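You operate a simulated robot arm through the tools that you are given. There is no shell and no other tool.

Carry out the task below with a simulated robot arm. There is one attempt and no reset: what you move stays moved.

## Task
Gauge the disc with the orange top and set the log knob to its width.
Fine: wake the gauge; slide it open again and leave the disc on the bed; the other discs stay.

It is judged by the outcome, as a careful person would: the job done as asked, and still so three seconds after it is handed in. It fails if anything else is knocked over, pushed out of place, dropped, spilled or broken.

## Robot
A 7-joint arm with a two-finger parallel gripper, fixed in place. Base frame: the origin is at the foot of the arm, x ahead of it, y to its left, z up; the work surface is at about z = 0.86. Lengths are in m, angles in degrees, forces in N, time in s.
With the tool pointing down near the work surface it reaches from about 0.1 to 0.64 m from the base axis. Its first joint turns from -66.0 to 66.0 degrees. Payload 1.57 kg.
Tool frame: the origin (TCP) lies between the finger pads and is the grasp point; the fingertips stand 0.03 m ahead of it; z points along the fingers, y is the line along which they close. Largest opening 0.08 m; finger width 0.017, thickness 0.012; the body of the gripper, 0.04 by 0.082 m, starts 0.08 m behind the TCP.
Orientation is that of the tool frame in the base frame, as [roll, pitch, yaw] about the fixed x, y, z axes, in that order (R = Rz(yaw) Ry(pitch) Rx(roll)). With the fingers straight down and closing along the base's y, the tool's x points along the base's -x, its y along +y and its z along -z.

## Interface
- The arm moves only by the tool send_rows. Its argument "moves" is a list of rows, each a list of 7 numbers: the shift along the tool's x, y, z in m, then the turn, a rotation vector about the tool's x, y, z in rad, then the finger opening in m, from 0 to 0.08. In form: [[tx, ty, tz, rx, ry, rz, jaw], ...]. A call has 1 to 20 rows; each row is the pose to reach, as a shift and turn from the pose commanded when the call began, along the tool's axes at that moment. A row lasts 0.2 s, in which the tool goes at most 0.05 m and 8.6 degrees; a call with a longer step from one row to the next is refused whole, and so is a gripper value outside its range. A pose out of reach is approached as far as the arm can. The call stops where the force on the tool passes 40 N (or 10 N more than at its start, if that is more) or the arm is blocked; 0.2 s more then pass. Each finger travels about 0.072 m/s and halts on what it meets, pressing with about 27 N; the grip force reading is that of the motor and also rises with nothing between the fingers. The clock runs only during rows and for 0.2 s after the last one: add rows that repeat a pose to give the fingers time. It gives the time, the measured TCP pose, the force on the tool (base axes), the opening and the grip force at its end, in the units of the frame above (readings bear some noise), with the torque about the TCP (base axes, N m) and any sound that the robot's microphone picked up.
- Cameras (640 x 400 px; columns grow to the right, rows downward): "scene" is fixed at [0.0507, 0.4358, 1.4104]; the picture's right is [-0.79, -0.62, 0.00], its down [-0.44, 0.56, -0.71] and it looks along [0.44, -0.55, -0.71] (base axes); focal length 345 px, centre (320, 200). "wrist" rides on the gripper at [0.072, -0.007, -0.122] in the tool frame; the picture's right is [0.09, 1.00, 0.00], its down [-0.84, 0.08, -0.54] and it looks along [-0.54, 0.05, 0.84] (tool axes); focal length 238 px, centre (320, 200). There is no depth. A picture from a camera that has moved, and an enlarged one, comes with that camera's place and axes in the base frame and with its lens.
- camera(camera): a new picture of that camera. No time passes.
- zoom(camera, box): a new picture of the part [left, top, right, bottom] of that camera's present view, enlarged. No time passes.
- sign_off(): hands the job in; it is judged then, once.

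Places have to be worked out from the pictures, the camera data and where the tool is seen. Open the gripper and draw the arm clear of the work before you hand the job in, unless the task says otherwise.

The tools are called after "Emit:" by a JSON object that holds its "name" and its "arguments". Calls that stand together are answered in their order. send_rows: Moves the arm, as the interface text tells. Its arguments: {"type":"object","properties":{"moves":{"type":"array"}},"required":["moves"]} The other tools are called the same way: camera (camera) takes a picture; zoom (camera, box) takes an enlarged picture of a part of a camera's view; sign_off () hands the job in.

At the start:

```text
time: 0.0
tcp_pos: [0.4148, 0.1579, 1.0754]
tcp_rot: [-179.9, 0.0, 180.0]
contact_force: [-0.8, 0.4, -0.5]
torque: [0.03, 0.01, -0.01]
grip_width: 0.0801
grasp_force: 0.1
```

scene: 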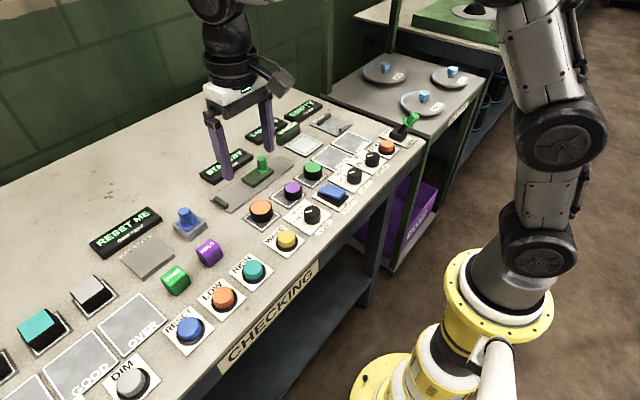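
wrist: 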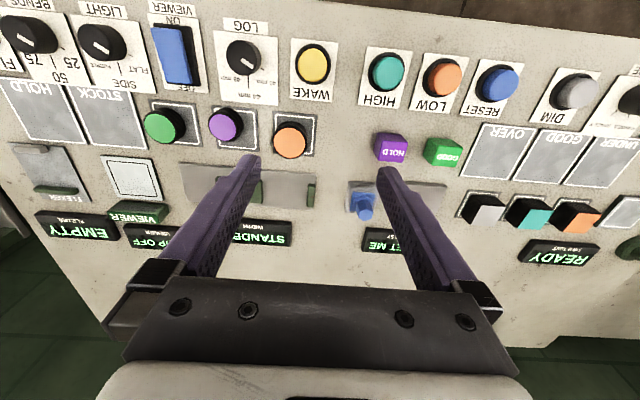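

I'll look closely at the gauge, discs and knob first, before moving anything.

Emit:
{"name": "zoom", "arguments": {"camera": "scene", "box": [190, 120, 350, 260]}}

Emit:
{"name": "zoom", "arguments": {"camera": "wrist", "box": [140, 10, 350, 260]}}

Emit:
{"name": "zoom", "arguments": {"camera": "scene", "box": [260, 100, 420, 240]}}

```text
2.86 times, centred on (270, 190) of scene
camera zoom: at [0.0507, 0.4358, 1.4104], right [-0.79, -0.62, 0.0], down [-0.44, 0.56, -0.71], along [0.44, -0.55, -0.71], focal length 985 px, centre (463, 229)
```

zoom: 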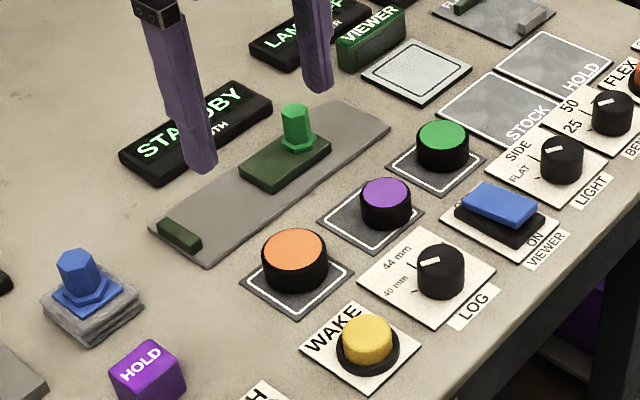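

```text
1.60 times, centred on (245, 135) of wrist
camera zoom: at [0.3418, 0.1522, 1.1983], right [-0.09, 1.0, 0.0], down [0.84, 0.08, 0.54], along [0.54, 0.05, -0.84], focal length 381 px, centre (440, 304)
```

zoom: 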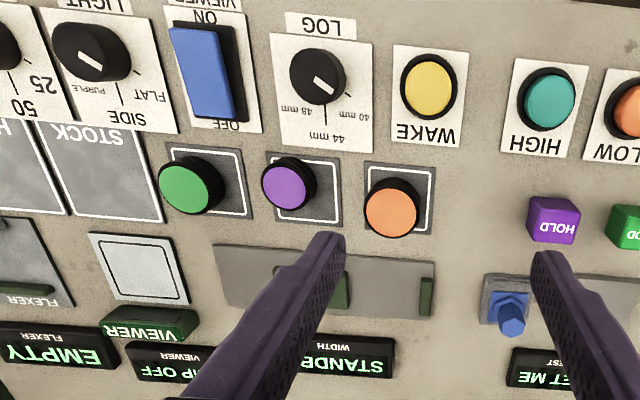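

```text
2.86 times, centred on (340, 170) of scene
camera zoom: at [0.0507, 0.4358, 1.4104], right [-0.79, -0.62, 0.0], down [-0.44, 0.56, -0.71], along [0.44, -0.55, -0.71], focal length 985 px, centre (263, 286)
```

zoom: 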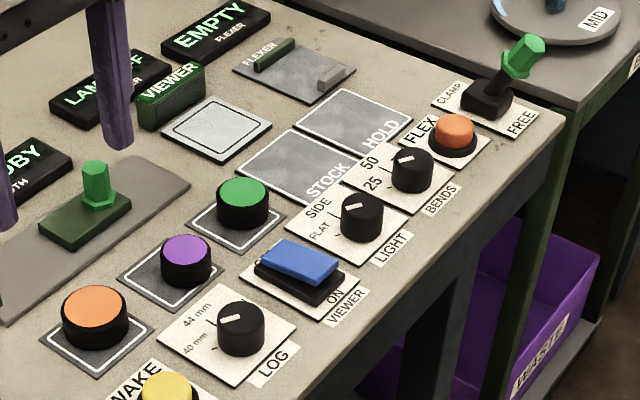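

The layout seems clear: a gauge with a fixed anvil and a sliding jaw, the discs on their pads, and the LOG knob marked 40/44/48. I'll zoom in on the knob, the gauge and the displays for detail.

Emit:
{"name": "zoom", "arguments": {"camera": "wrist", "box": [200, 10, 350, 110]}}

Emit:
{"name": "zoom", "arguments": {"camera": "wrist", "box": [160, 90, 340, 210]}}

Emit:
{"name": "zoom", "arguments": {"camera": "scene", "box": [190, 130, 310, 220]}}

Emit:
{"name": "zoom", "arguments": {"camera": "scene", "box": [230, 160, 350, 260]}}

```text
4.00 times, centred on (275, 60) of wrist
camera zoom: at [0.3418, 0.1522, 1.1983], right [-0.09, 1.0, 0.0], down [0.84, 0.08, 0.54], along [0.54, 0.05, -0.84], focal length 953 px, centre (500, 760)
```

zoom: 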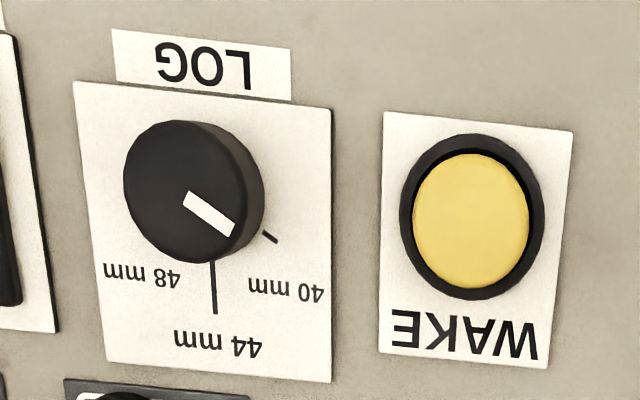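

```text
3.33 times, centred on (250, 150) of wrist
camera zoom: at [0.3418, 0.1522, 1.1983], right [-0.09, 1.0, 0.0], down [0.84, 0.08, 0.54], along [0.54, 0.05, -0.84], focal length 794 px, centre (553, 367)
```

zoom: 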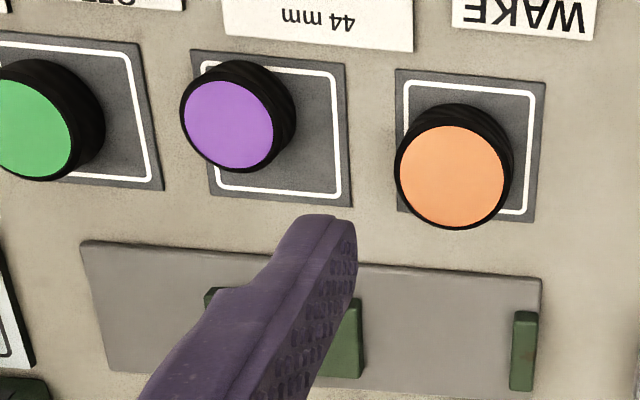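

```text
4.44 times, centred on (250, 175) of scene
camera zoom: at [0.0507, 0.4358, 1.4104], right [-0.79, -0.62, 0.0], down [-0.44, 0.56, -0.71], along [0.44, -0.55, -0.71], focal length 1533 px, centre (631, 311)
```

zoom: 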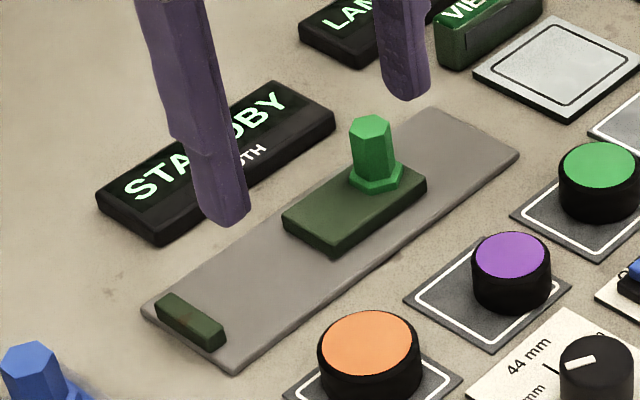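

```text
4.00 times, centred on (290, 210) of scene
camera zoom: at [0.0507, 0.4358, 1.4104], right [-0.79, -0.62, 0.0], down [-0.44, 0.56, -0.71], along [0.44, -0.55, -0.71], focal length 1379 px, centre (440, 160)
```

zoom: 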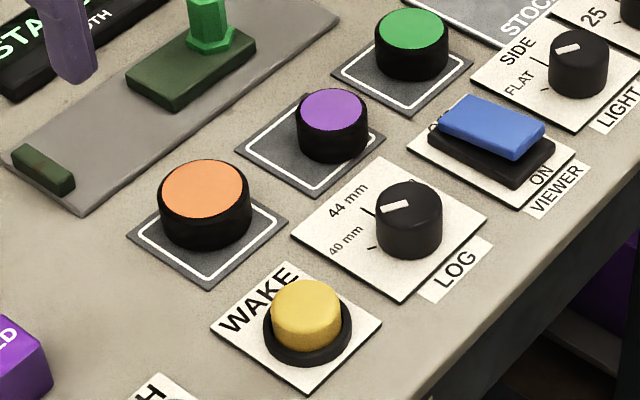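

The pointer on LOG is near 40 now. The orange disc is at about (0.45, 0.12), and the gauge bed runs along y at x≈0.547 with the anvil at its +y end. I'll move over the orange disc while turning the gripper 90°, so the fingers close along x and stay clear of the gauge jaws later.

Emit:
{"name": "send_rows", "arguments": {"moves": [[-0.003, -0.003, 0.004, 0, 0, 0.14, 0.08], [-0.006, -0.006, 0.008, 0, 0, 0.28, 0.08], [-0.009, -0.009, 0.012, 0, 0, 0.42, 0.08], [-0.012, -0.013, 0.016, 0, 0, 0.56, 0.08], [-0.015, -0.016, 0.02, 0, 0, 0.7, 0.08], [-0.019, -0.019, 0.024, 0, 0, 0.84, 0.08], [-0.022, -0.022, 0.028, 0, 0, 0.98, 0.08], [-0.025, -0.025, 0.032, 0, 0, 1.12, 0.08], [-0.028, -0.029, 0.036, 0, 0, 1.26, 0.08], [-0.031, -0.032, 0.04, 0, 0, 1.4, 0.08], [-0.034, -0.035, 0.043, 0, 0, 1.5, 0.08], [-0.037, -0.038, 0.045, 0, 0, 1.5708, 0.08], [-0.037, -0.038, 0.045, 0, 0, 1.5708, 0.08]]}}

```text
time: 2.8
tcp_pos: [0.4512, 0.1198, 1.0321]
tcp_rot: [179.9, 0.0, 89.9]
contact_force: [0.0, 0.1, -0.2]
torque: [0.0, 0.0, 0.02]
grip_width: 0.0801
grasp_force: 0.1
```

The move reached its target with yaw 90. I'll take both views to refine where the disc is.

Emit:
{"name": "camera", "arguments": {"camera": "wrist"}}

Emit:
{"name": "camera", "arguments": {"camera": "scene"}}

```text
taken
camera wrist: at [0.4443, 0.1922, 1.1531], right [1.0, 0.09, 0.0], down [0.08, -0.84, 0.54], along [0.05, -0.54, -0.84], focal length 238 px, centre (320, 200)
```

wrist: 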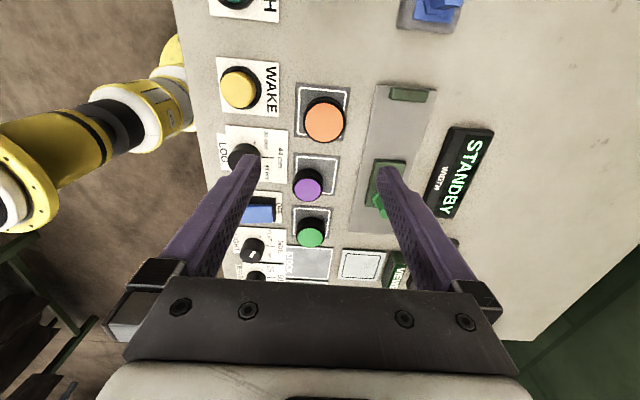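

```text
taken
```

scene: 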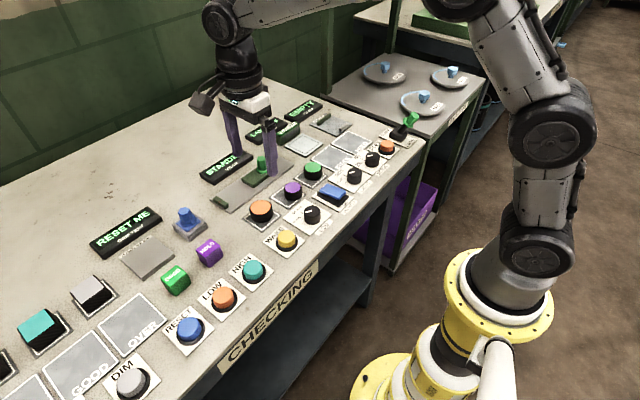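

From two views the disc's top centre comes out at about (0.4555, 0.122, 0.888). I'll shift onto it and go part way down, keeping the tips above the disc, to check alignment.

Emit:
{"name": "send_rows", "arguments": {"moves": [[0.002, 0.004, 0.02, 0, 0, 0, 0.08], [0.002, 0.004, 0.045, 0, 0, 0, 0.08], [0.002, 0.004, 0.07, 0, 0, 0, 0.08], [0.002, 0.004, 0.09, 0, 0, 0, 0.08], [0.002, 0.004, 0.09, 0, 0, 0, 0.08]]}}

Emit:
{"name": "camera", "arguments": {"camera": "wrist"}}

Emit:
{"name": "zoom", "arguments": {"camera": "scene", "box": [200, 120, 340, 250]}}

```text
time: 4.0
tcp_pos: [0.4569, 0.1221, 0.9409]
tcp_rot: [179.9, -0.1, 90.0]
contact_force: [0.0, 0.5, 0.9]
torque: [-0.02, 0.01, -0.05]
grip_width: 0.0798
grasp_force: 0.0
```

```text
taken
camera wrist: at [0.449, 0.1951, 1.0634], right [1.0, 0.09, 0.0], down [0.08, -0.84, 0.54], along [0.05, -0.54, -0.84], focal length 238 px, centre (320, 200)
```

wrist: 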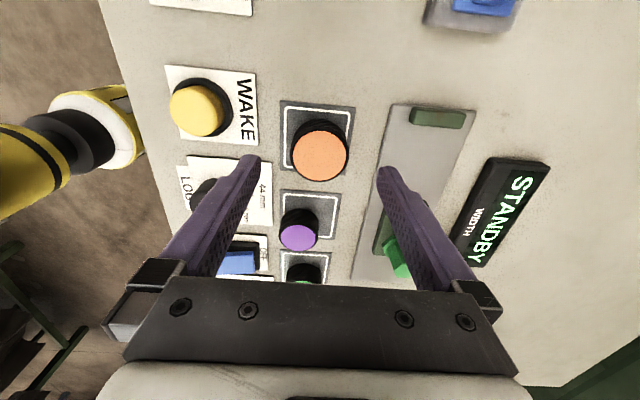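

```text
3.08 times, centred on (270, 185) of scene
camera zoom: at [0.0507, 0.4358, 1.4104], right [-0.79, -0.62, 0.0], down [-0.44, 0.56, -0.71], along [0.44, -0.55, -0.71], focal length 1061 px, centre (474, 246)
```

zoom: 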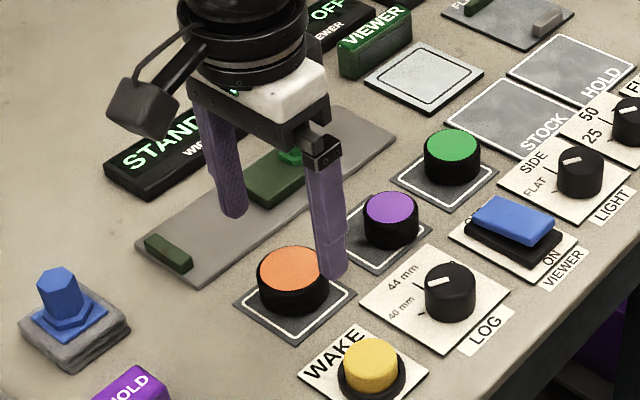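

The disc sits centred between the fingers in the picture. I'll narrow the opening a little to stay clear of the bed's edge, descend, and close.

Emit:
{"name": "send_rows", "arguments": {"moves": [[0, 0, 0.0, 0, 0, 0, 0.068], [0, 0, 0.015, 0, 0, 0, 0.068], [0, 0, 0.03, 0, 0, 0, 0.068], [0, 0, 0.043, 0, 0, 0, 0.068], [0, 0, 0.043, 0, 0, 0, 0.068]]}}

Emit:
{"name": "zoom", "arguments": {"camera": "scene", "box": [200, 120, 340, 250]}}

Emit:
{"name": "camera", "arguments": {"camera": "wrist"}}

```text
time: 5.2
tcp_pos: [0.456, 0.1226, 0.8987]
tcp_rot: [-179.9, 0.0, 90.1]
contact_force: [0.4, -0.1, -0.3]
torque: [0.0, 0.03, -0.02]
grip_width: 0.068
grasp_force: 0.0
```

```text
3.08 times, centred on (270, 185) of scene
camera zoom: at [0.0507, 0.4358, 1.4104], right [-0.79, -0.62, 0.0], down [-0.44, 0.56, -0.71], along [0.44, -0.55, -0.71], focal length 1061 px, centre (474, 246)
```

zoom: 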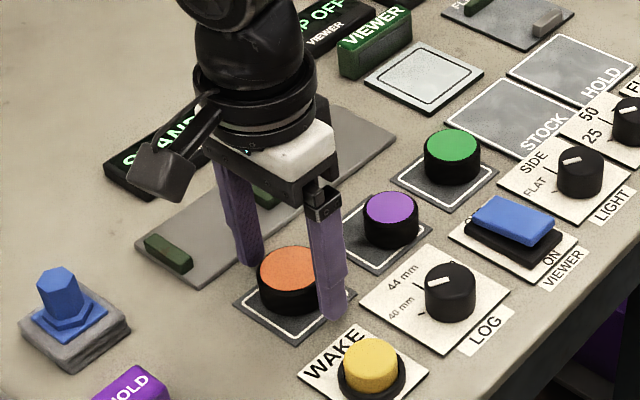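

```text
taken
camera wrist: at [0.4484, 0.1949, 1.0205], right [1.0, 0.09, 0.0], down [0.08, -0.84, 0.54], along [0.05, -0.54, -0.84], focal length 238 px, centre (320, 200)
```

wrist: 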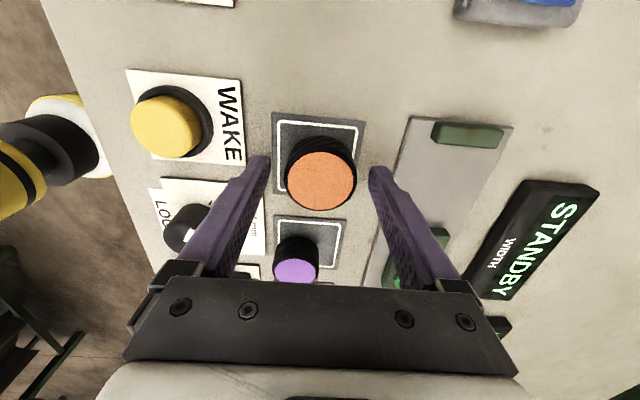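

Both fingers straddle the disc, centred and clear of the bed. I'll close on it.

Emit:
{"name": "send_rows", "arguments": {"moves": [[0, 0, 0, 0, 0, 0, 0.055], [0, 0, 0, 0, 0, 0, 0.045], [0, 0, 0, 0, 0, 0, 0.035], [0, 0, 0, 0, 0, 0, 0.035], [0, 0, 0, 0, 0, 0, 0.035]]}}

```text
time: 6.4
tcp_pos: [0.4559, 0.122, 0.8983]
tcp_rot: [180.0, 0.0, 90.1]
contact_force: [0.5, -0.8, 0.4]
torque: [0.0, 0.01, 0.0]
grip_width: 0.047
grasp_force: 26.8
```

The fingers hold the disc at about 47 mm with full grip. I'll lift it straight up and check.

Emit:
{"name": "send_rows", "arguments": {"moves": [[0, 0, -0.01, 0, 0, 0, 0.035], [0, 0, -0.03, 0, 0, 0, 0.035], [0, 0, -0.06, 0, 0, 0, 0.035], [0, 0, -0.08, 0, 0, 0, 0.035], [0, 0, -0.08, 0, 0, 0, 0.035]]}}

Emit:
{"name": "camera", "arguments": {"camera": "wrist"}}

Emit:
{"name": "camera", "arguments": {"camera": "scene"}}

```text
time: 7.6
tcp_pos: [0.4556, 0.1227, 0.978]
tcp_rot: [180.0, 0.0, 90.1]
contact_force: [0.1, 0.1, 0.0]
torque: [0.0, -0.03, 0.0]
grip_width: 0.0469
grasp_force: 27.5
```

```text
taken
camera wrist: at [0.4485, 0.1943, 1.0998], right [1.0, 0.09, 0.0], down [0.08, -0.84, 0.54], along [0.05, -0.54, -0.84], focal length 238 px, centre (320, 200)
```

wrist: 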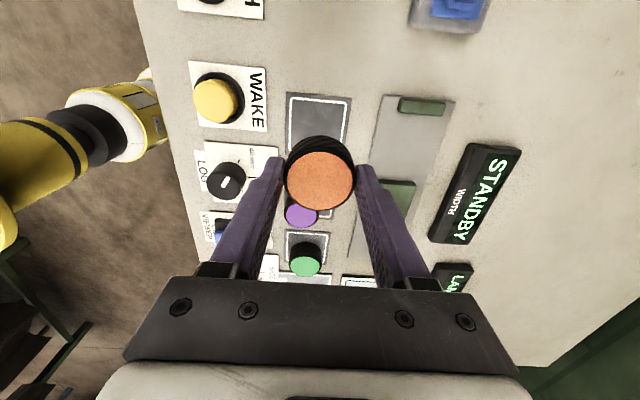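

```text
taken
```

scene: 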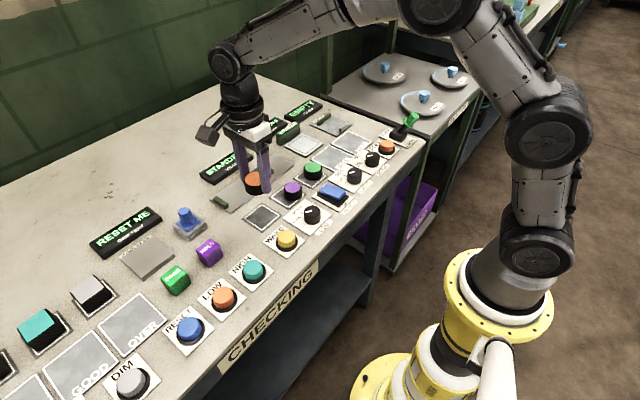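

The disc is held level. I'll zoom in on the bed to get accurate positions of the anvil and slider.

Emit:
{"name": "zoom", "arguments": {"camera": "wrist", "box": [340, 80, 480, 260]}}

Emit:
{"name": "zoom", "arguments": {"camera": "scene", "box": [190, 130, 310, 220]}}

```text
2.22 times, centred on (410, 170) of wrist
camera zoom: at [0.4485, 0.1943, 1.0998], right [1.0, 0.09, 0.0], down [0.08, -0.84, 0.54], along [0.05, -0.54, -0.84], focal length 530 px, centre (120, 267)
```

zoom: 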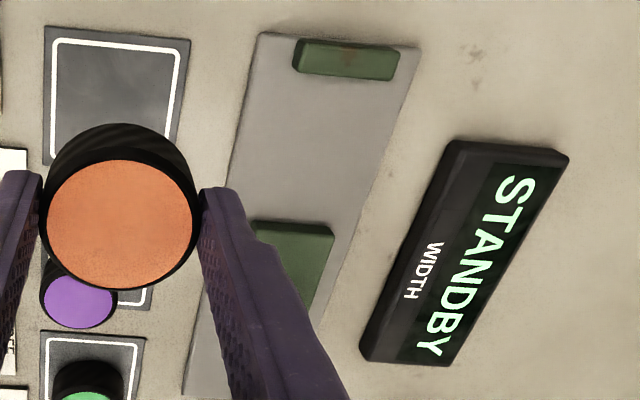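

```text
4.44 times, centred on (250, 175) of scene
camera zoom: at [0.0507, 0.4358, 1.4104], right [-0.79, -0.62, 0.0], down [-0.44, 0.56, -0.71], along [0.44, -0.55, -0.71], focal length 1533 px, centre (631, 311)
```

zoom: 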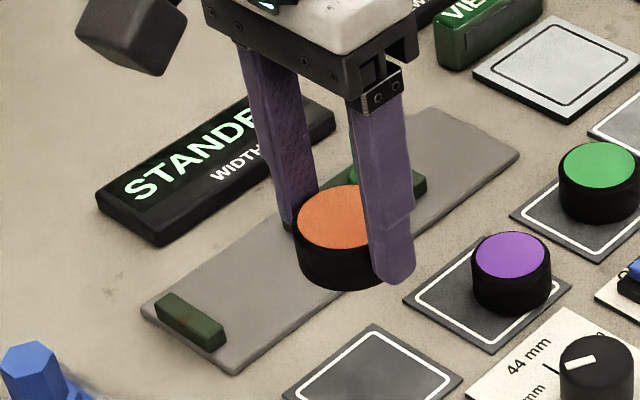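

The anvil's inner face comes out at y≈0.150 and the slider's front at y≈0.0775, with the bed centred on x≈0.545. That leaves a gap of about 72 mm for the disc. I'll carry the disc to (0.545, 0.114) and lower it part way.

Emit:
{"name": "send_rows", "arguments": {"moves": [[-0.002, 0.02, 0, 0, 0, 0, 0.035], [-0.004, 0.045, 0, 0, 0, 0, 0.035], [-0.007, 0.07, 0, 0, 0, 0, 0.035], [-0.009, 0.0894, 0, 0, 0, 0, 0.035], [-0.009, 0.0894, 0.02, 0, 0, 0, 0.035], [-0.009, 0.0894, 0.045, 0, 0, 0, 0.035], [-0.009, 0.0894, 0.06, 0, 0, 0, 0.035], [-0.009, 0.0894, 0.06, 0, 0, 0, 0.035]]}}

Emit:
{"name": "camera", "arguments": {"camera": "wrist"}}

Emit:
{"name": "zoom", "arguments": {"camera": "scene", "box": [190, 120, 310, 220]}}

```text
time: 9.4
tcp_pos: [0.5452, 0.1135, 0.9173]
tcp_rot: [180.0, 0.0, 90.0]
contact_force: [0.6, -0.5, 0.0]
torque: [-0.02, 0.04, -0.02]
grip_width: 0.047
grasp_force: 27.2
```

```text
taken
camera wrist: at [0.5374, 0.1863, 1.0389], right [1.0, 0.09, 0.0], down [0.08, -0.84, 0.54], along [0.05, -0.54, -0.84], focal length 238 px, centre (320, 200)
```

wrist: 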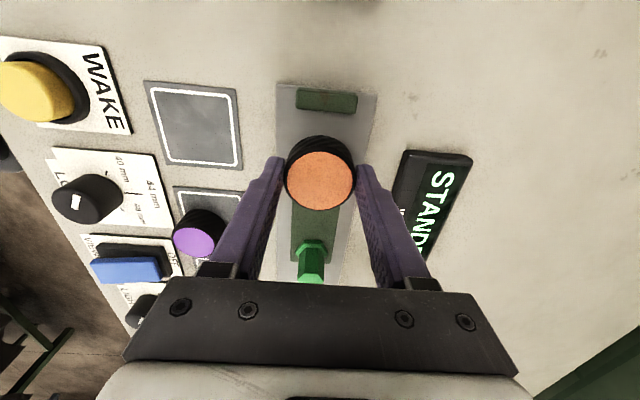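

```text
4.00 times, centred on (250, 170) of scene
camera zoom: at [0.0508, 0.4358, 1.4104], right [-0.79, -0.62, 0.0], down [-0.44, 0.56, -0.71], along [0.44, -0.55, -0.71], focal length 1379 px, centre (600, 320)
```

zoom: 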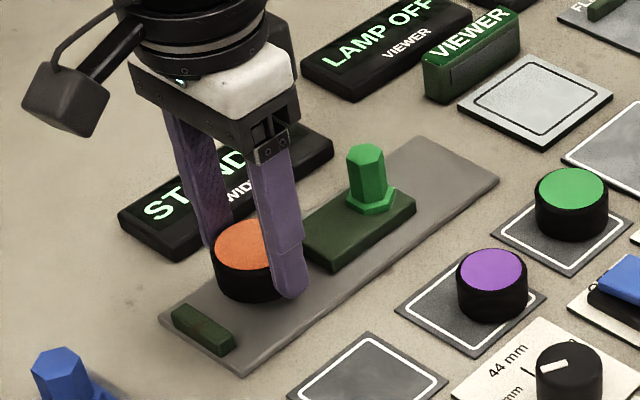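

The disc hovers between anvil and slider with a gap on each side. I'll lower it slowly and watch for contact force.

Emit:
{"name": "send_rows", "arguments": {"moves": [[0, 0, 0.004, 0, 0, 0, 0.035], [0, 0, 0.008, 0, 0, 0, 0.035], [0, 0, 0.011, 0, 0, 0, 0.035], [0, 0, 0.011, 0, 0, 0, 0.035]]}}

Emit:
{"name": "zoom", "arguments": {"camera": "scene", "box": [210, 150, 290, 220]}}

```text
time: 10.4
tcp_pos: [0.5444, 0.1143, 0.906]
tcp_rot: [-179.9, 0.0, 90.0]
contact_force: [-0.5, 0.1, 0.0]
torque: [0.01, -0.03, -0.02]
grip_width: 0.047
grasp_force: 27.2
```

```text
5.71 times, centred on (250, 185) of scene
camera zoom: at [0.0508, 0.4358, 1.4104], right [-0.79, -0.62, 0.0], down [-0.44, 0.56, -0.71], along [0.44, -0.55, -0.71], focal length 1970 px, centre (720, 286)
```

zoom: 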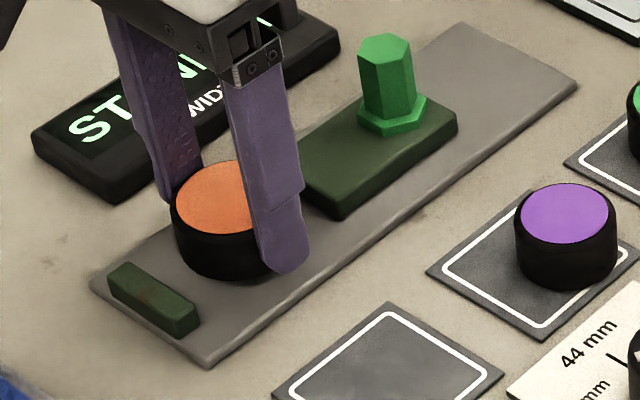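

No contact yet at z≈0.906. I'll go down in 1 mm steps.

Emit:
{"name": "send_rows", "arguments": {"moves": [[0, 0, 0.001, 0, 0, 0, 0.035], [0, 0, 0.002, 0, 0, 0, 0.035], [0, 0, 0.003, 0, 0, 0, 0.035], [0, 0, 0.003, 0, 0, 0, 0.035]]}}

```text
time: 11.4
tcp_pos: [0.5445, 0.1134, 0.904]
tcp_rot: [-179.9, 0.0, 90.0]
contact_force: [-0.1, 1.3, 0.7]
torque: [0.0, -0.01, -0.01]
grip_width: 0.0469
grasp_force: 26.9
```

Still no clear contact force, so I'll continue down by 1 mm.

Emit:
{"name": "send_rows", "arguments": {"moves": [[0, 0, 0.001, 0, 0, 0, 0.035], [0, 0, 0.001, 0, 0, 0, 0.035]]}}

Emit:
{"name": "zoom", "arguments": {"camera": "scene", "box": [210, 160, 270, 210]}}

```text
time: 12.0
tcp_pos: [0.545, 0.1138, 0.9029]
tcp_rot: [180.0, 0.0, 90.0]
contact_force: [0.8, -0.2, 0.3]
torque: [0.01, -0.02, 0.0]
grip_width: 0.0471
grasp_force: 27.5
```

```text
8.00 times, centred on (240, 185) of scene
camera zoom: at [0.0507, 0.4358, 1.4104], right [-0.79, -0.62, 0.0], down [-0.44, 0.56, -0.71], along [0.44, -0.55, -0.71], focal length 2759 px, centre (960, 320)
```

zoom: 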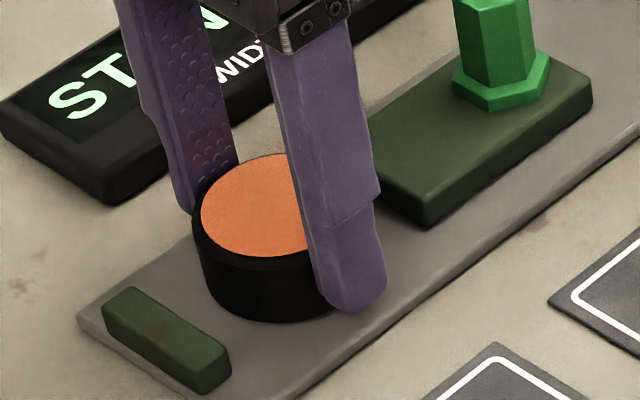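

Nearly seated, but there's still no contact force, so I'll lower another millimetre.

Emit:
{"name": "send_rows", "arguments": {"moves": [[0, 0, 0.001, 0, 0, 0, 0.035], [0, 0, 0.001, 0, 0, 0, 0.035]]}}

```text
time: 12.6
tcp_pos: [0.5445, 0.1134, 0.903]
tcp_rot: [179.9, 0.1, 89.9]
contact_force: [-1.8, 0.0, 4.7]
torque: [-0.04, 0.17, -0.05]
grip_width: 0.047
grasp_force: 27.7
```

The force rose to 4.7 N with z unchanged, so the disc is seated on the bed. I'll open the fingers and rise straight up.

Emit:
{"name": "send_rows", "arguments": {"moves": [[0, 0, 0, 0, 0, 0, 0.05], [0, 0, 0, 0, 0, 0, 0.056], [0, 0, 0, 0, 0, 0, 0.062], [0, 0, 0, 0, 0, 0, 0.062], [0, 0, -0.02, 0, 0, 0, 0.062], [0, 0, -0.05, 0, 0, 0, 0.062], [0, 0, -0.08, 0, 0, 0, 0.062], [0, 0, -0.08, 0, 0, 0, 0.062]]}}

Emit:
{"name": "camera", "arguments": {"camera": "wrist"}}

Emit:
{"name": "zoom", "arguments": {"camera": "scene", "box": [190, 120, 310, 220]}}

```text
time: 14.4
tcp_pos: [0.5448, 0.1137, 0.9822]
tcp_rot: [-180.0, 0.0, 90.0]
contact_force: [0.6, 0.2, -0.5]
torque: [0.01, -0.01, 0.01]
grip_width: 0.0617
grasp_force: 0.1
```

```text
taken
camera wrist: at [0.5378, 0.1867, 1.1037], right [1.0, 0.09, 0.0], down [0.08, -0.84, 0.54], along [0.05, -0.54, -0.84], focal length 238 px, centre (320, 200)
```

wrist: 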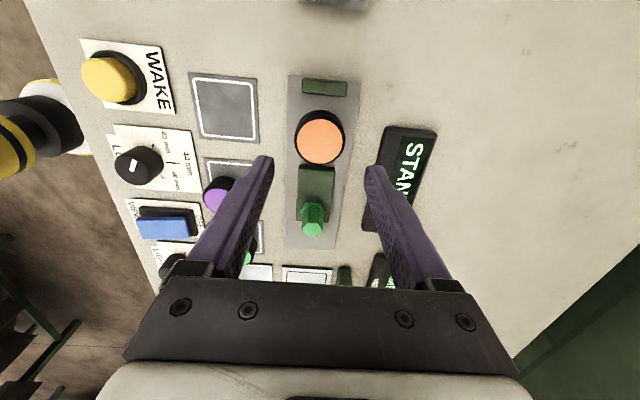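

```text
4.00 times, centred on (250, 170) of scene
camera zoom: at [0.0507, 0.4358, 1.4104], right [-0.79, -0.62, 0.0], down [-0.44, 0.56, -0.71], along [0.44, -0.55, -0.71], focal length 1379 px, centre (600, 320)
```

zoom: 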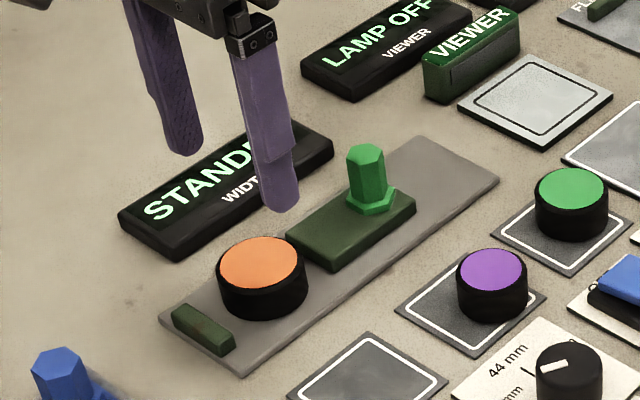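

The disc sits on the bed between the jaws. Next is WAKE, which I place at about (0.364, 0.147) with its top at z≈0.883. I'll travel there at height, turning back to yaw 180 and closing the fingers to use as a pusher.

Emit:
{"name": "send_rows", "arguments": {"moves": [[0.003, -0.015, 0, 0, 0, -0.14, 0.05], [0.006, -0.03, 0, 0, 0, -0.28, 0.04], [0.009, -0.045, 0, 0, 0, -0.42, 0.03], [0.012, -0.06, 0, 0, 0, -0.56, 0.02], [0.015, -0.075, 0, 0, 0, -0.7, 0.01], [0.018, -0.09, 0, 0, 0, -0.84, 0.0], [0.021, -0.105, 0, 0, 0, -0.98, 0.0], [0.024, -0.12, 0, 0, 0, -1.12, 0.0], [0.027, -0.14, 0, 0, 0, -1.26, 0.0], [0.03, -0.16, 0, 0, 0, -1.4, 0.0], [0.032, -0.172, 0, 0, 0, -1.5, 0.0], [0.033, -0.181, 0, 0, 0, -1.5708, 0.0], [0.033, -0.181, 0.02, 0, 0, -1.5708, 0.0], [0.033, -0.181, 0.035, 0, 0, -1.5708, 0.0], [0.033, -0.181, 0.035, 0, 0, -1.5708, 0.0]]}}

Emit:
{"name": "camera", "arguments": {"camera": "wrist"}}

Emit:
{"name": "zoom", "arguments": {"camera": "scene", "box": [220, 160, 340, 260]}}

```text
time: 17.6
tcp_pos: [0.3631, 0.1466, 0.9484]
tcp_rot: [-180.0, 0.0, 179.9]
contact_force: [-0.2, 0.2, 0.6]
torque: [-0.01, 0.04, -0.01]
grip_width: 0.0001
grasp_force: 21.6
```

```text
taken
camera wrist: at [0.2904, 0.141, 1.0705], right [-0.09, 1.0, 0.0], down [0.84, 0.08, 0.54], along [0.54, 0.05, -0.84], focal length 238 px, centre (320, 200)
```

wrist: 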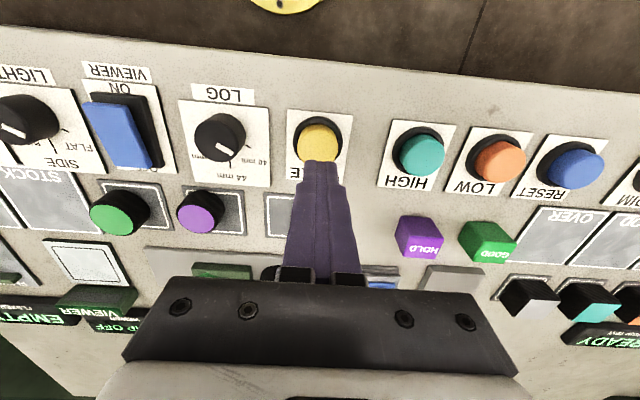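

```text
4.00 times, centred on (280, 210) of scene
camera zoom: at [0.0507, 0.4358, 1.4104], right [-0.79, -0.62, 0.0], down [-0.44, 0.56, -0.71], along [0.44, -0.55, -0.71], focal length 1379 px, centre (480, 160)
```

zoom: 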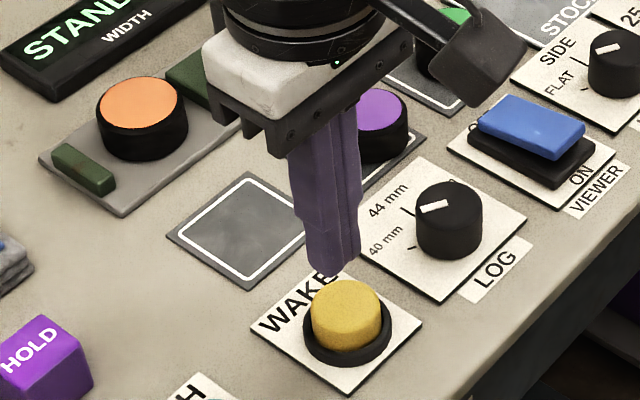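

The closed fingertips are just above the button, perhaps a little toward +x. I'll zoom in to refine.

Emit:
{"name": "zoom", "arguments": {"camera": "wrist", "box": [270, 90, 370, 190]}}

Emit:
{"name": "zoom", "arguments": {"camera": "scene", "box": [260, 200, 320, 260]}}

```text
4.00 times, centred on (320, 140) of wrist
camera zoom: at [0.2904, 0.141, 1.0705], right [-0.09, 1.0, 0.0], down [0.84, 0.08, 0.54], along [0.54, 0.05, -0.84], focal length 953 px, centre (320, 440)
```

zoom: 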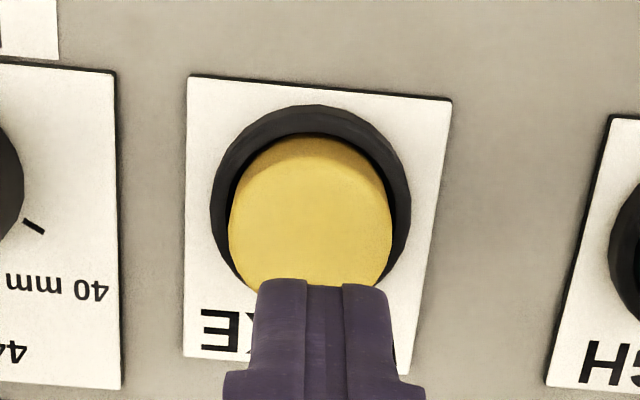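

```text
6.67 times, centred on (290, 230) of scene
camera zoom: at [0.0507, 0.4358, 1.4104], right [-0.79, -0.62, 0.0], down [-0.44, 0.56, -0.71], along [0.44, -0.55, -0.71], focal length 2299 px, centre (520, 0)
```

zoom: 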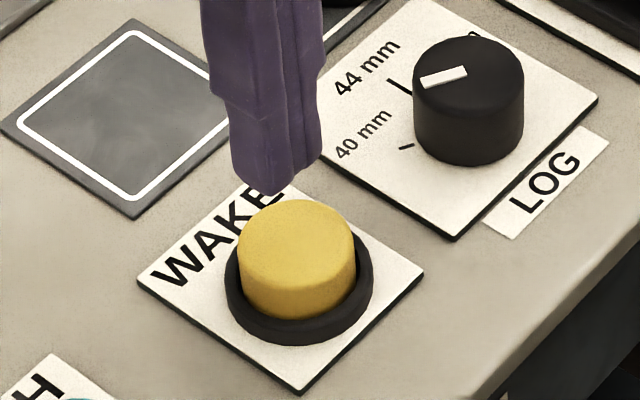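

The button centre refines to about (0.3595, 0.1455). I'll nudge over it, press down gently in small steps, and then rise.

Emit:
{"name": "send_rows", "arguments": {"moves": [[0.0035, -0.001, 0.01, 0, 0, 0, 0.0], [0.0035, -0.001, 0.025, 0, 0, 0, 0.0], [0.0035, -0.001, 0.03, 0, 0, 0, 0.0], [0.0035, -0.001, 0.032, 0, 0, 0, 0.0], [0.0035, -0.001, 0.034, 0, 0, 0, 0.0], [0.0035, -0.001, 0.036, 0, 0, 0, 0.0]]}}

Emit:
{"name": "zoom", "arguments": {"camera": "scene", "box": [190, 140, 330, 260]}}

```text
time: 19.0
tcp_pos: [0.3602, 0.1444, 0.912]
tcp_rot: [-180.0, -0.1, 180.0]
contact_force: [-0.6, -1.6, 5.1]
torque: [-0.03, 0.03, 0.0]
grip_width: 0.0
grasp_force: 20.9
heard: click
```

```text
3.33 times, centred on (260, 200) of scene
camera zoom: at [0.0506, 0.4358, 1.4104], right [-0.79, -0.62, 0.0], down [-0.44, 0.56, -0.71], along [0.44, -0.55, -0.71], focal length 1150 px, centre (520, 200)
```

zoom: 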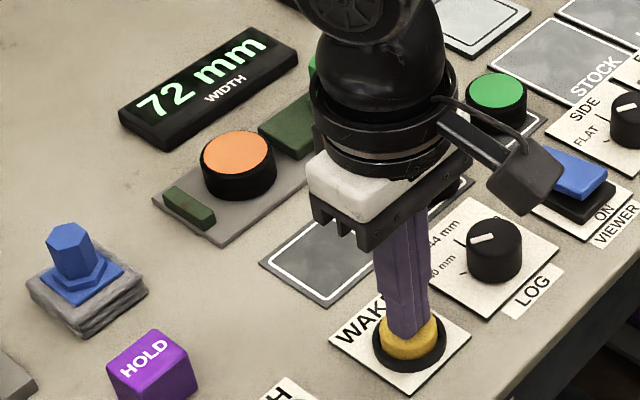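

I heard a click and the gauge now reads 72 mm, which matches the open gap. I'll rise and move over the slider's green knob at about (0.5445, 0.031), opening the fingers on the way.

Emit:
{"name": "send_rows", "arguments": {"moves": [[0, 0, -0.03, 0, 0, 0, 0.0], [0, 0, -0.068, 0, 0, 0, 0.0], [-0.03, -0.019, -0.075, 0, 0, 0, 0.02], [-0.065, -0.04, -0.075, 0, 0, 0, 0.04], [-0.1, -0.062, -0.075, 0, 0, 0, 0.05], [-0.135, -0.083, -0.075, 0, 0, 0, 0.05], [-0.165, -0.102, -0.075, 0, 0, 0, 0.05], [-0.1845, -0.1135, -0.075, 0, 0, 0, 0.05], [-0.1845, -0.1135, -0.075, 0, 0, 0, 0.05]]}}

Emit:
{"name": "camera", "arguments": {"camera": "wrist"}}

Emit:
{"name": "zoom", "arguments": {"camera": "scene", "box": [190, 120, 330, 240]}}

```text
time: 21.0
tcp_pos: [0.544, 0.0313, 0.9885]
tcp_rot: [-179.9, 0.0, -180.0]
contact_force: [-0.4, 0.0, -0.3]
torque: [0.0, 0.02, -0.03]
grip_width: 0.0498
grasp_force: 0.1
```

```text
taken
camera wrist: at [0.4714, 0.0245, 1.1097], right [-0.09, 1.0, 0.0], down [0.84, 0.08, 0.54], along [0.54, 0.05, -0.84], focal length 238 px, centre (320, 200)
```

wrist: 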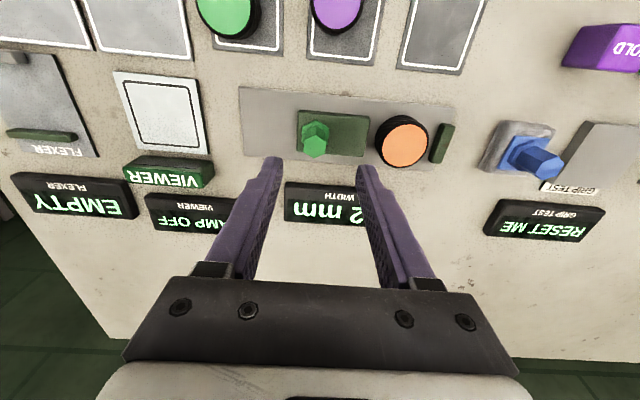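

```text
3.33 times, centred on (260, 180) of scene
camera zoom: at [0.0508, 0.4358, 1.4104], right [-0.79, -0.62, 0.0], down [-0.44, 0.56, -0.71], along [0.44, -0.55, -0.71], focal length 1150 px, centre (520, 267)
```

zoom: 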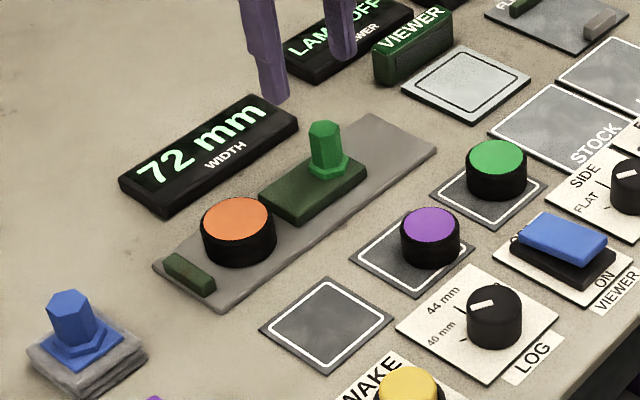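

Emit:
{"name": "zoom", "arguments": {"camera": "wrist", "box": [230, 70, 470, 220]}}

```text
2.67 times, centred on (350, 145) of wrist
camera zoom: at [0.4714, 0.0245, 1.1097], right [-0.09, 1.0, 0.0], down [0.84, 0.08, 0.54], along [0.54, 0.05, -0.84], focal length 636 px, centre (240, 347)
```

zoom: 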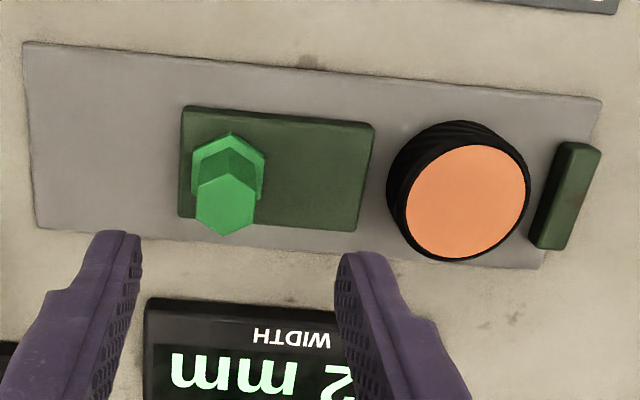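

The knob is a hex with flats facing ±y, which suits the y-closing grip, and its centre refines to about (0.542, 0.0275). I'll shift 3.5 mm toward -y and descend around it, leaving the fingers open for now.

Emit:
{"name": "send_rows", "arguments": {"moves": [[0.001, -0.0035, 0.015, 0, 0, 0, 0.05], [0.002, -0.0035, 0.035, 0, 0, 0, 0.05], [0.002, -0.0035, 0.055, 0, 0, 0, 0.05], [0.002, -0.0035, 0.065, 0, 0, 0, 0.05], [0.002, -0.0035, 0.065, 0, 0, 0, 0.05]]}}

Emit:
{"name": "zoom", "arguments": {"camera": "wrist", "box": [200, 70, 480, 250]}}

Emit:
{"name": "zoom", "arguments": {"camera": "scene", "box": [190, 120, 330, 240]}}

```text
time: 22.2
tcp_pos: [0.5414, 0.0271, 0.9216]
tcp_rot: [-180.0, 0.0, 179.9]
contact_force: [0.3, 0.7, 0.0]
torque: [0.01, -0.05, 0.03]
grip_width: 0.0499
grasp_force: 0.0
```

```text
2.22 times, centred on (340, 160) of wrist
camera zoom: at [0.4695, 0.0217, 1.0432], right [-0.09, 1.0, 0.0], down [0.84, 0.08, 0.54], along [0.54, 0.05, -0.84], focal length 530 px, centre (276, 289)
```

zoom: 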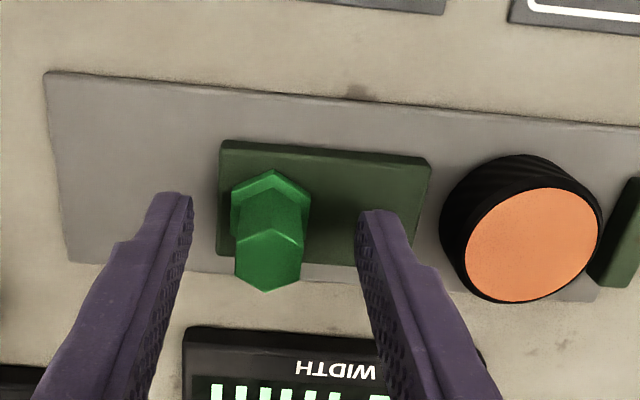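

```text
3.33 times, centred on (260, 180) of scene
camera zoom: at [0.0507, 0.4358, 1.4104], right [-0.79, -0.62, 0.0], down [-0.44, 0.56, -0.71], along [0.44, -0.55, -0.71], focal length 1150 px, centre (520, 267)
```

zoom: 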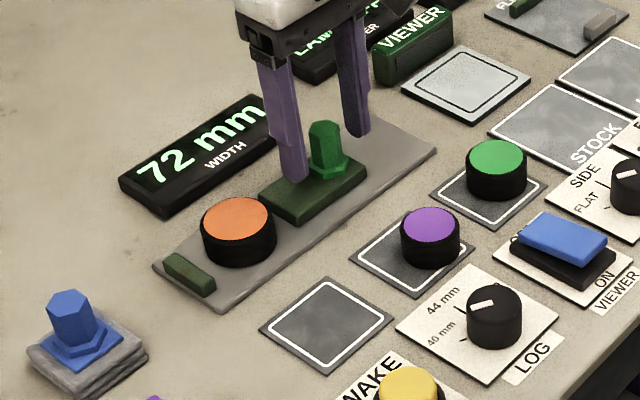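

The fingers straddle the knob and are centred within about a millimetre, so I'll close on it.

Emit:
{"name": "send_rows", "arguments": {"moves": [[0, 0, 0, 0, 0, 0, 0.035], [0, 0, 0, 0, 0, 0, 0.022], [0, 0, 0, 0, 0, 0, 0.01], [0, 0, 0, 0, 0, 0, 0.005], [0, 0, 0, 0, 0, 0, 0.005]]}}

Emit:
{"name": "zoom", "arguments": {"camera": "scene", "box": [190, 120, 330, 240]}}

```text
time: 23.4
tcp_pos: [0.5419, 0.0277, 0.9199]
tcp_rot: [180.0, 0.0, -179.9]
contact_force: [-0.3, 1.1, -0.4]
torque: [-0.31, -0.03, -0.03]
grip_width: 0.0212
grasp_force: 34.8
```

```text
3.33 times, centred on (260, 180) of scene
camera zoom: at [0.0508, 0.4359, 1.4104], right [-0.79, -0.62, 0.0], down [-0.44, 0.56, -0.71], along [0.44, -0.55, -0.71], focal length 1150 px, centre (520, 267)
```

zoom: 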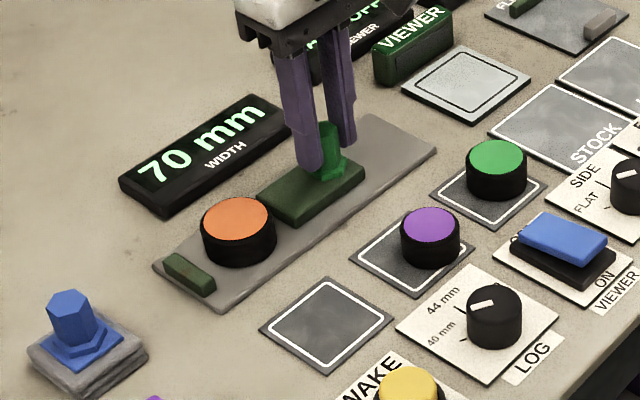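

The slider knob is gripped and the gauge reads 70 mm live. I'll slide toward +y by 17 mm slowly and check.

Emit:
{"name": "send_rows", "arguments": {"moves": [[0, 0.002, 0, 0, 0, 0, 0.005], [0, 0.005, 0, 0, 0, 0, 0.005], [0, 0.008, 0, 0, 0, 0, 0.005], [0, 0.011, 0, 0, 0, 0, 0.005], [0, 0.014, 0, 0, 0, 0, 0.005], [0, 0.017, 0, 0, 0, 0, 0.005], [0, 0.017, 0, 0, 0, 0, 0.005]]}}

Emit:
{"name": "zoom", "arguments": {"camera": "scene", "box": [190, 120, 330, 240]}}

Emit:
{"name": "zoom", "arguments": {"camera": "wrist", "box": [200, 70, 480, 250]}}

```text
time: 25.0
tcp_pos: [0.5433, 0.0451, 0.9216]
tcp_rot: [-179.9, -0.2, -180.0]
contact_force: [-11.6, -0.3, 4.8]
torque: [0.31, 0.82, 0.0]
grip_width: 0.0215
grasp_force: 34.7
```

```text
3.33 times, centred on (260, 180) of scene
camera zoom: at [0.0504, 0.4358, 1.4104], right [-0.79, -0.62, 0.0], down [-0.44, 0.56, -0.71], along [0.44, -0.55, -0.71], focal length 1150 px, centre (520, 267)
```

zoom: 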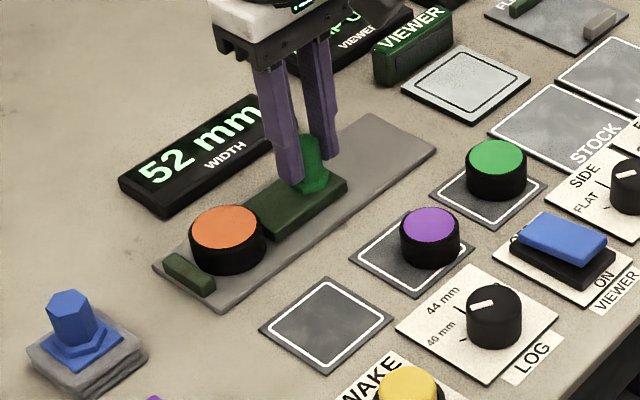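

```text
2.22 times, centred on (340, 160) of wrist
camera zoom: at [0.47, 0.0394, 1.0435], right [-0.09, 1.0, 0.0], down [0.84, 0.08, 0.54], along [0.54, 0.05, -0.84], focal length 530 px, centre (276, 289)
```

zoom: 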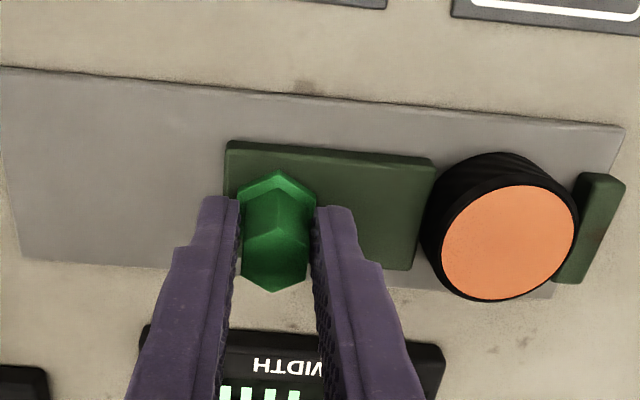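

The gauge reads 52 mm and the slider is touching the disc, which is nearly at the anvil. There's a modest side load in x, so I'll ease x by 1 mm and go on in small steps.

Emit:
{"name": "send_rows", "arguments": {"moves": [[0.0005, 0.001, 0, 0, 0, 0, 0.005], [0.001, 0.002, 0, 0, 0, 0, 0.005], [0.001, 0.003, 0, 0, 0, 0, 0.005], [0.001, 0.003, 0, 0, 0, 0, 0.005]]}}

Emit:
{"name": "zoom", "arguments": {"camera": "scene", "box": [190, 120, 330, 240]}}

```text
time: 26.0
tcp_pos: [0.5421, 0.0482, 0.9211]
tcp_rot: [179.9, 0.1, 180.0]
contact_force: [-5.8, -1.8, 0.3]
torque: [0.28, -0.26, -0.06]
grip_width: 0.0213
grasp_force: 34.8
```

```text
3.33 times, centred on (260, 180) of scene
camera zoom: at [0.0506, 0.4358, 1.4104], right [-0.79, -0.62, 0.0], down [-0.44, 0.56, -0.71], along [0.44, -0.55, -0.71], focal length 1150 px, centre (520, 267)
```

zoom: 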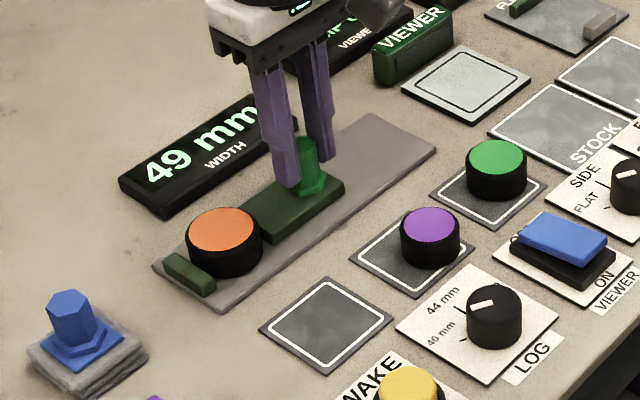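

It reads 49 mm with almost no axial force. I'll keep going in 0.5 mm steps until the jaws bear on the disc.

Emit:
{"name": "send_rows", "arguments": {"moves": [[0, 0.0005, 0, 0, 0, 0, 0.005], [0, 0.001, 0, 0, 0, 0, 0.005], [0, 0.001, 0, 0, 0, 0, 0.005]]}}

Emit:
{"name": "zoom", "arguments": {"camera": "scene", "box": [200, 130, 280, 220]}}

```text
time: 26.8
tcp_pos: [0.542, 0.05, 0.922]
tcp_rot: [-180.0, 0.2, -180.0]
contact_force: [2.0, 0.2, 1.7]
torque: [-0.37, 0.37, -0.09]
grip_width: 0.0211
grasp_force: 34.6
```

```text
4.44 times, centred on (240, 175) of scene
camera zoom: at [0.0508, 0.4359, 1.4104], right [-0.79, -0.62, 0.0], down [-0.44, 0.56, -0.71], along [0.44, -0.55, -0.71], focal length 1533 px, centre (676, 311)
```

zoom: 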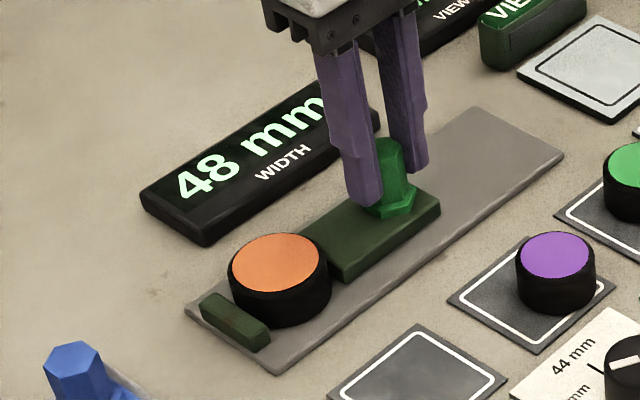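

It reads 48 mm, but there's no closing force yet. I'll advance a bit more to confirm the jaws really bear on the disc.

Emit:
{"name": "send_rows", "arguments": {"moves": [[0, 0.0005, 0, 0, 0, 0, 0.005], [0, 0.001, 0, 0, 0, 0, 0.005], [0, 0.001, 0, 0, 0, 0, 0.005]]}}

Emit:
{"name": "zoom", "arguments": {"camera": "scene", "box": [200, 130, 280, 220]}}

Emit:
{"name": "zoom", "arguments": {"camera": "wrist", "box": [200, 70, 480, 250]}}

```text
time: 27.6
tcp_pos: [0.5415, 0.0498, 0.9221]
tcp_rot: [180.0, 0.1, 179.9]
contact_force: [-1.0, -4.9, 5.0]
torque: [0.29, -0.24, -0.05]
grip_width: 0.0215
grasp_force: 34.5
```

```text
4.44 times, centred on (240, 175) of scene
camera zoom: at [0.0506, 0.4357, 1.4105], right [-0.79, -0.62, 0.0], down [-0.44, 0.56, -0.71], along [0.44, -0.55, -0.71], focal length 1533 px, centre (676, 311)
```

zoom: 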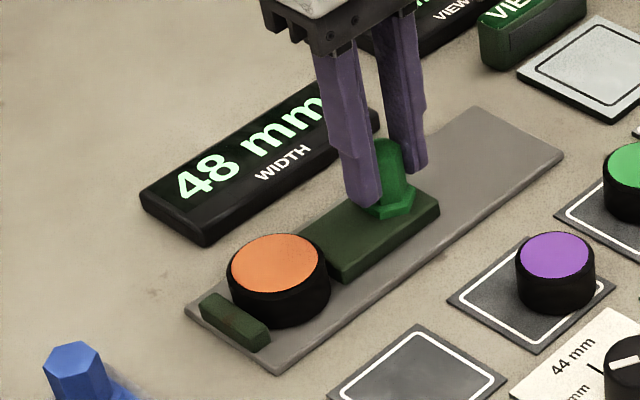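

```text
2.22 times, centred on (340, 160) of wrist
camera zoom: at [0.4693, 0.0441, 1.0431], right [-0.09, 1.0, 0.0], down [0.84, 0.08, 0.54], along [0.54, 0.05, -0.84], focal length 530 px, centre (276, 289)
```

zoom: 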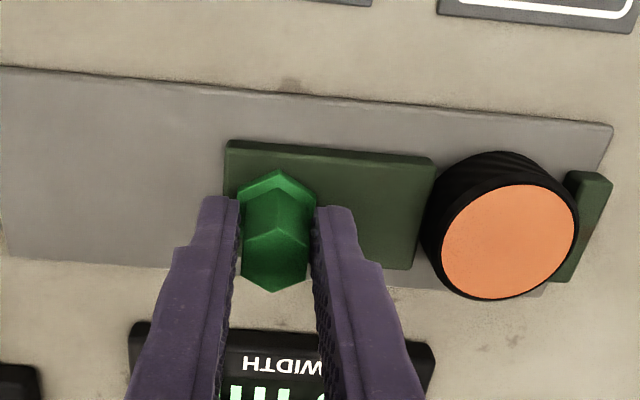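

The force is building at −4.9 N and the reading stays at 48. One more millimetre will show whether the contact is firm.

Emit:
{"name": "send_rows", "arguments": {"moves": [[0, 0.0005, 0, 0, 0, 0, 0.005], [0, 0.001, 0, 0, 0, 0, 0.005], [0, 0.001, 0, 0, 0, 0, 0.005]]}}

Emit:
{"name": "zoom", "arguments": {"camera": "scene", "box": [200, 130, 280, 220]}}

```text
time: 28.4
tcp_pos: [0.5422, 0.0504, 0.9208]
tcp_rot: [-179.9, 0.1, 180.0]
contact_force: [2.6, -10.5, 6.7]
torque: [0.12, -0.29, -0.06]
grip_width: 0.0214
grasp_force: 35.0
```

```text
4.44 times, centred on (240, 175) of scene
camera zoom: at [0.0507, 0.4356, 1.4105], right [-0.79, -0.62, 0.0], down [-0.44, 0.56, -0.7], along [0.44, -0.55, -0.71], focal length 1533 px, centre (676, 311)
```

zoom: 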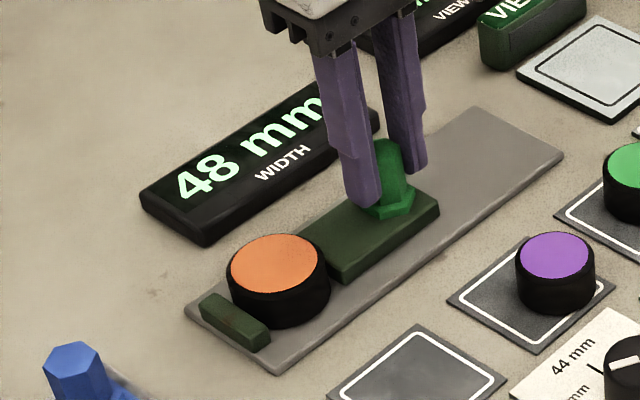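

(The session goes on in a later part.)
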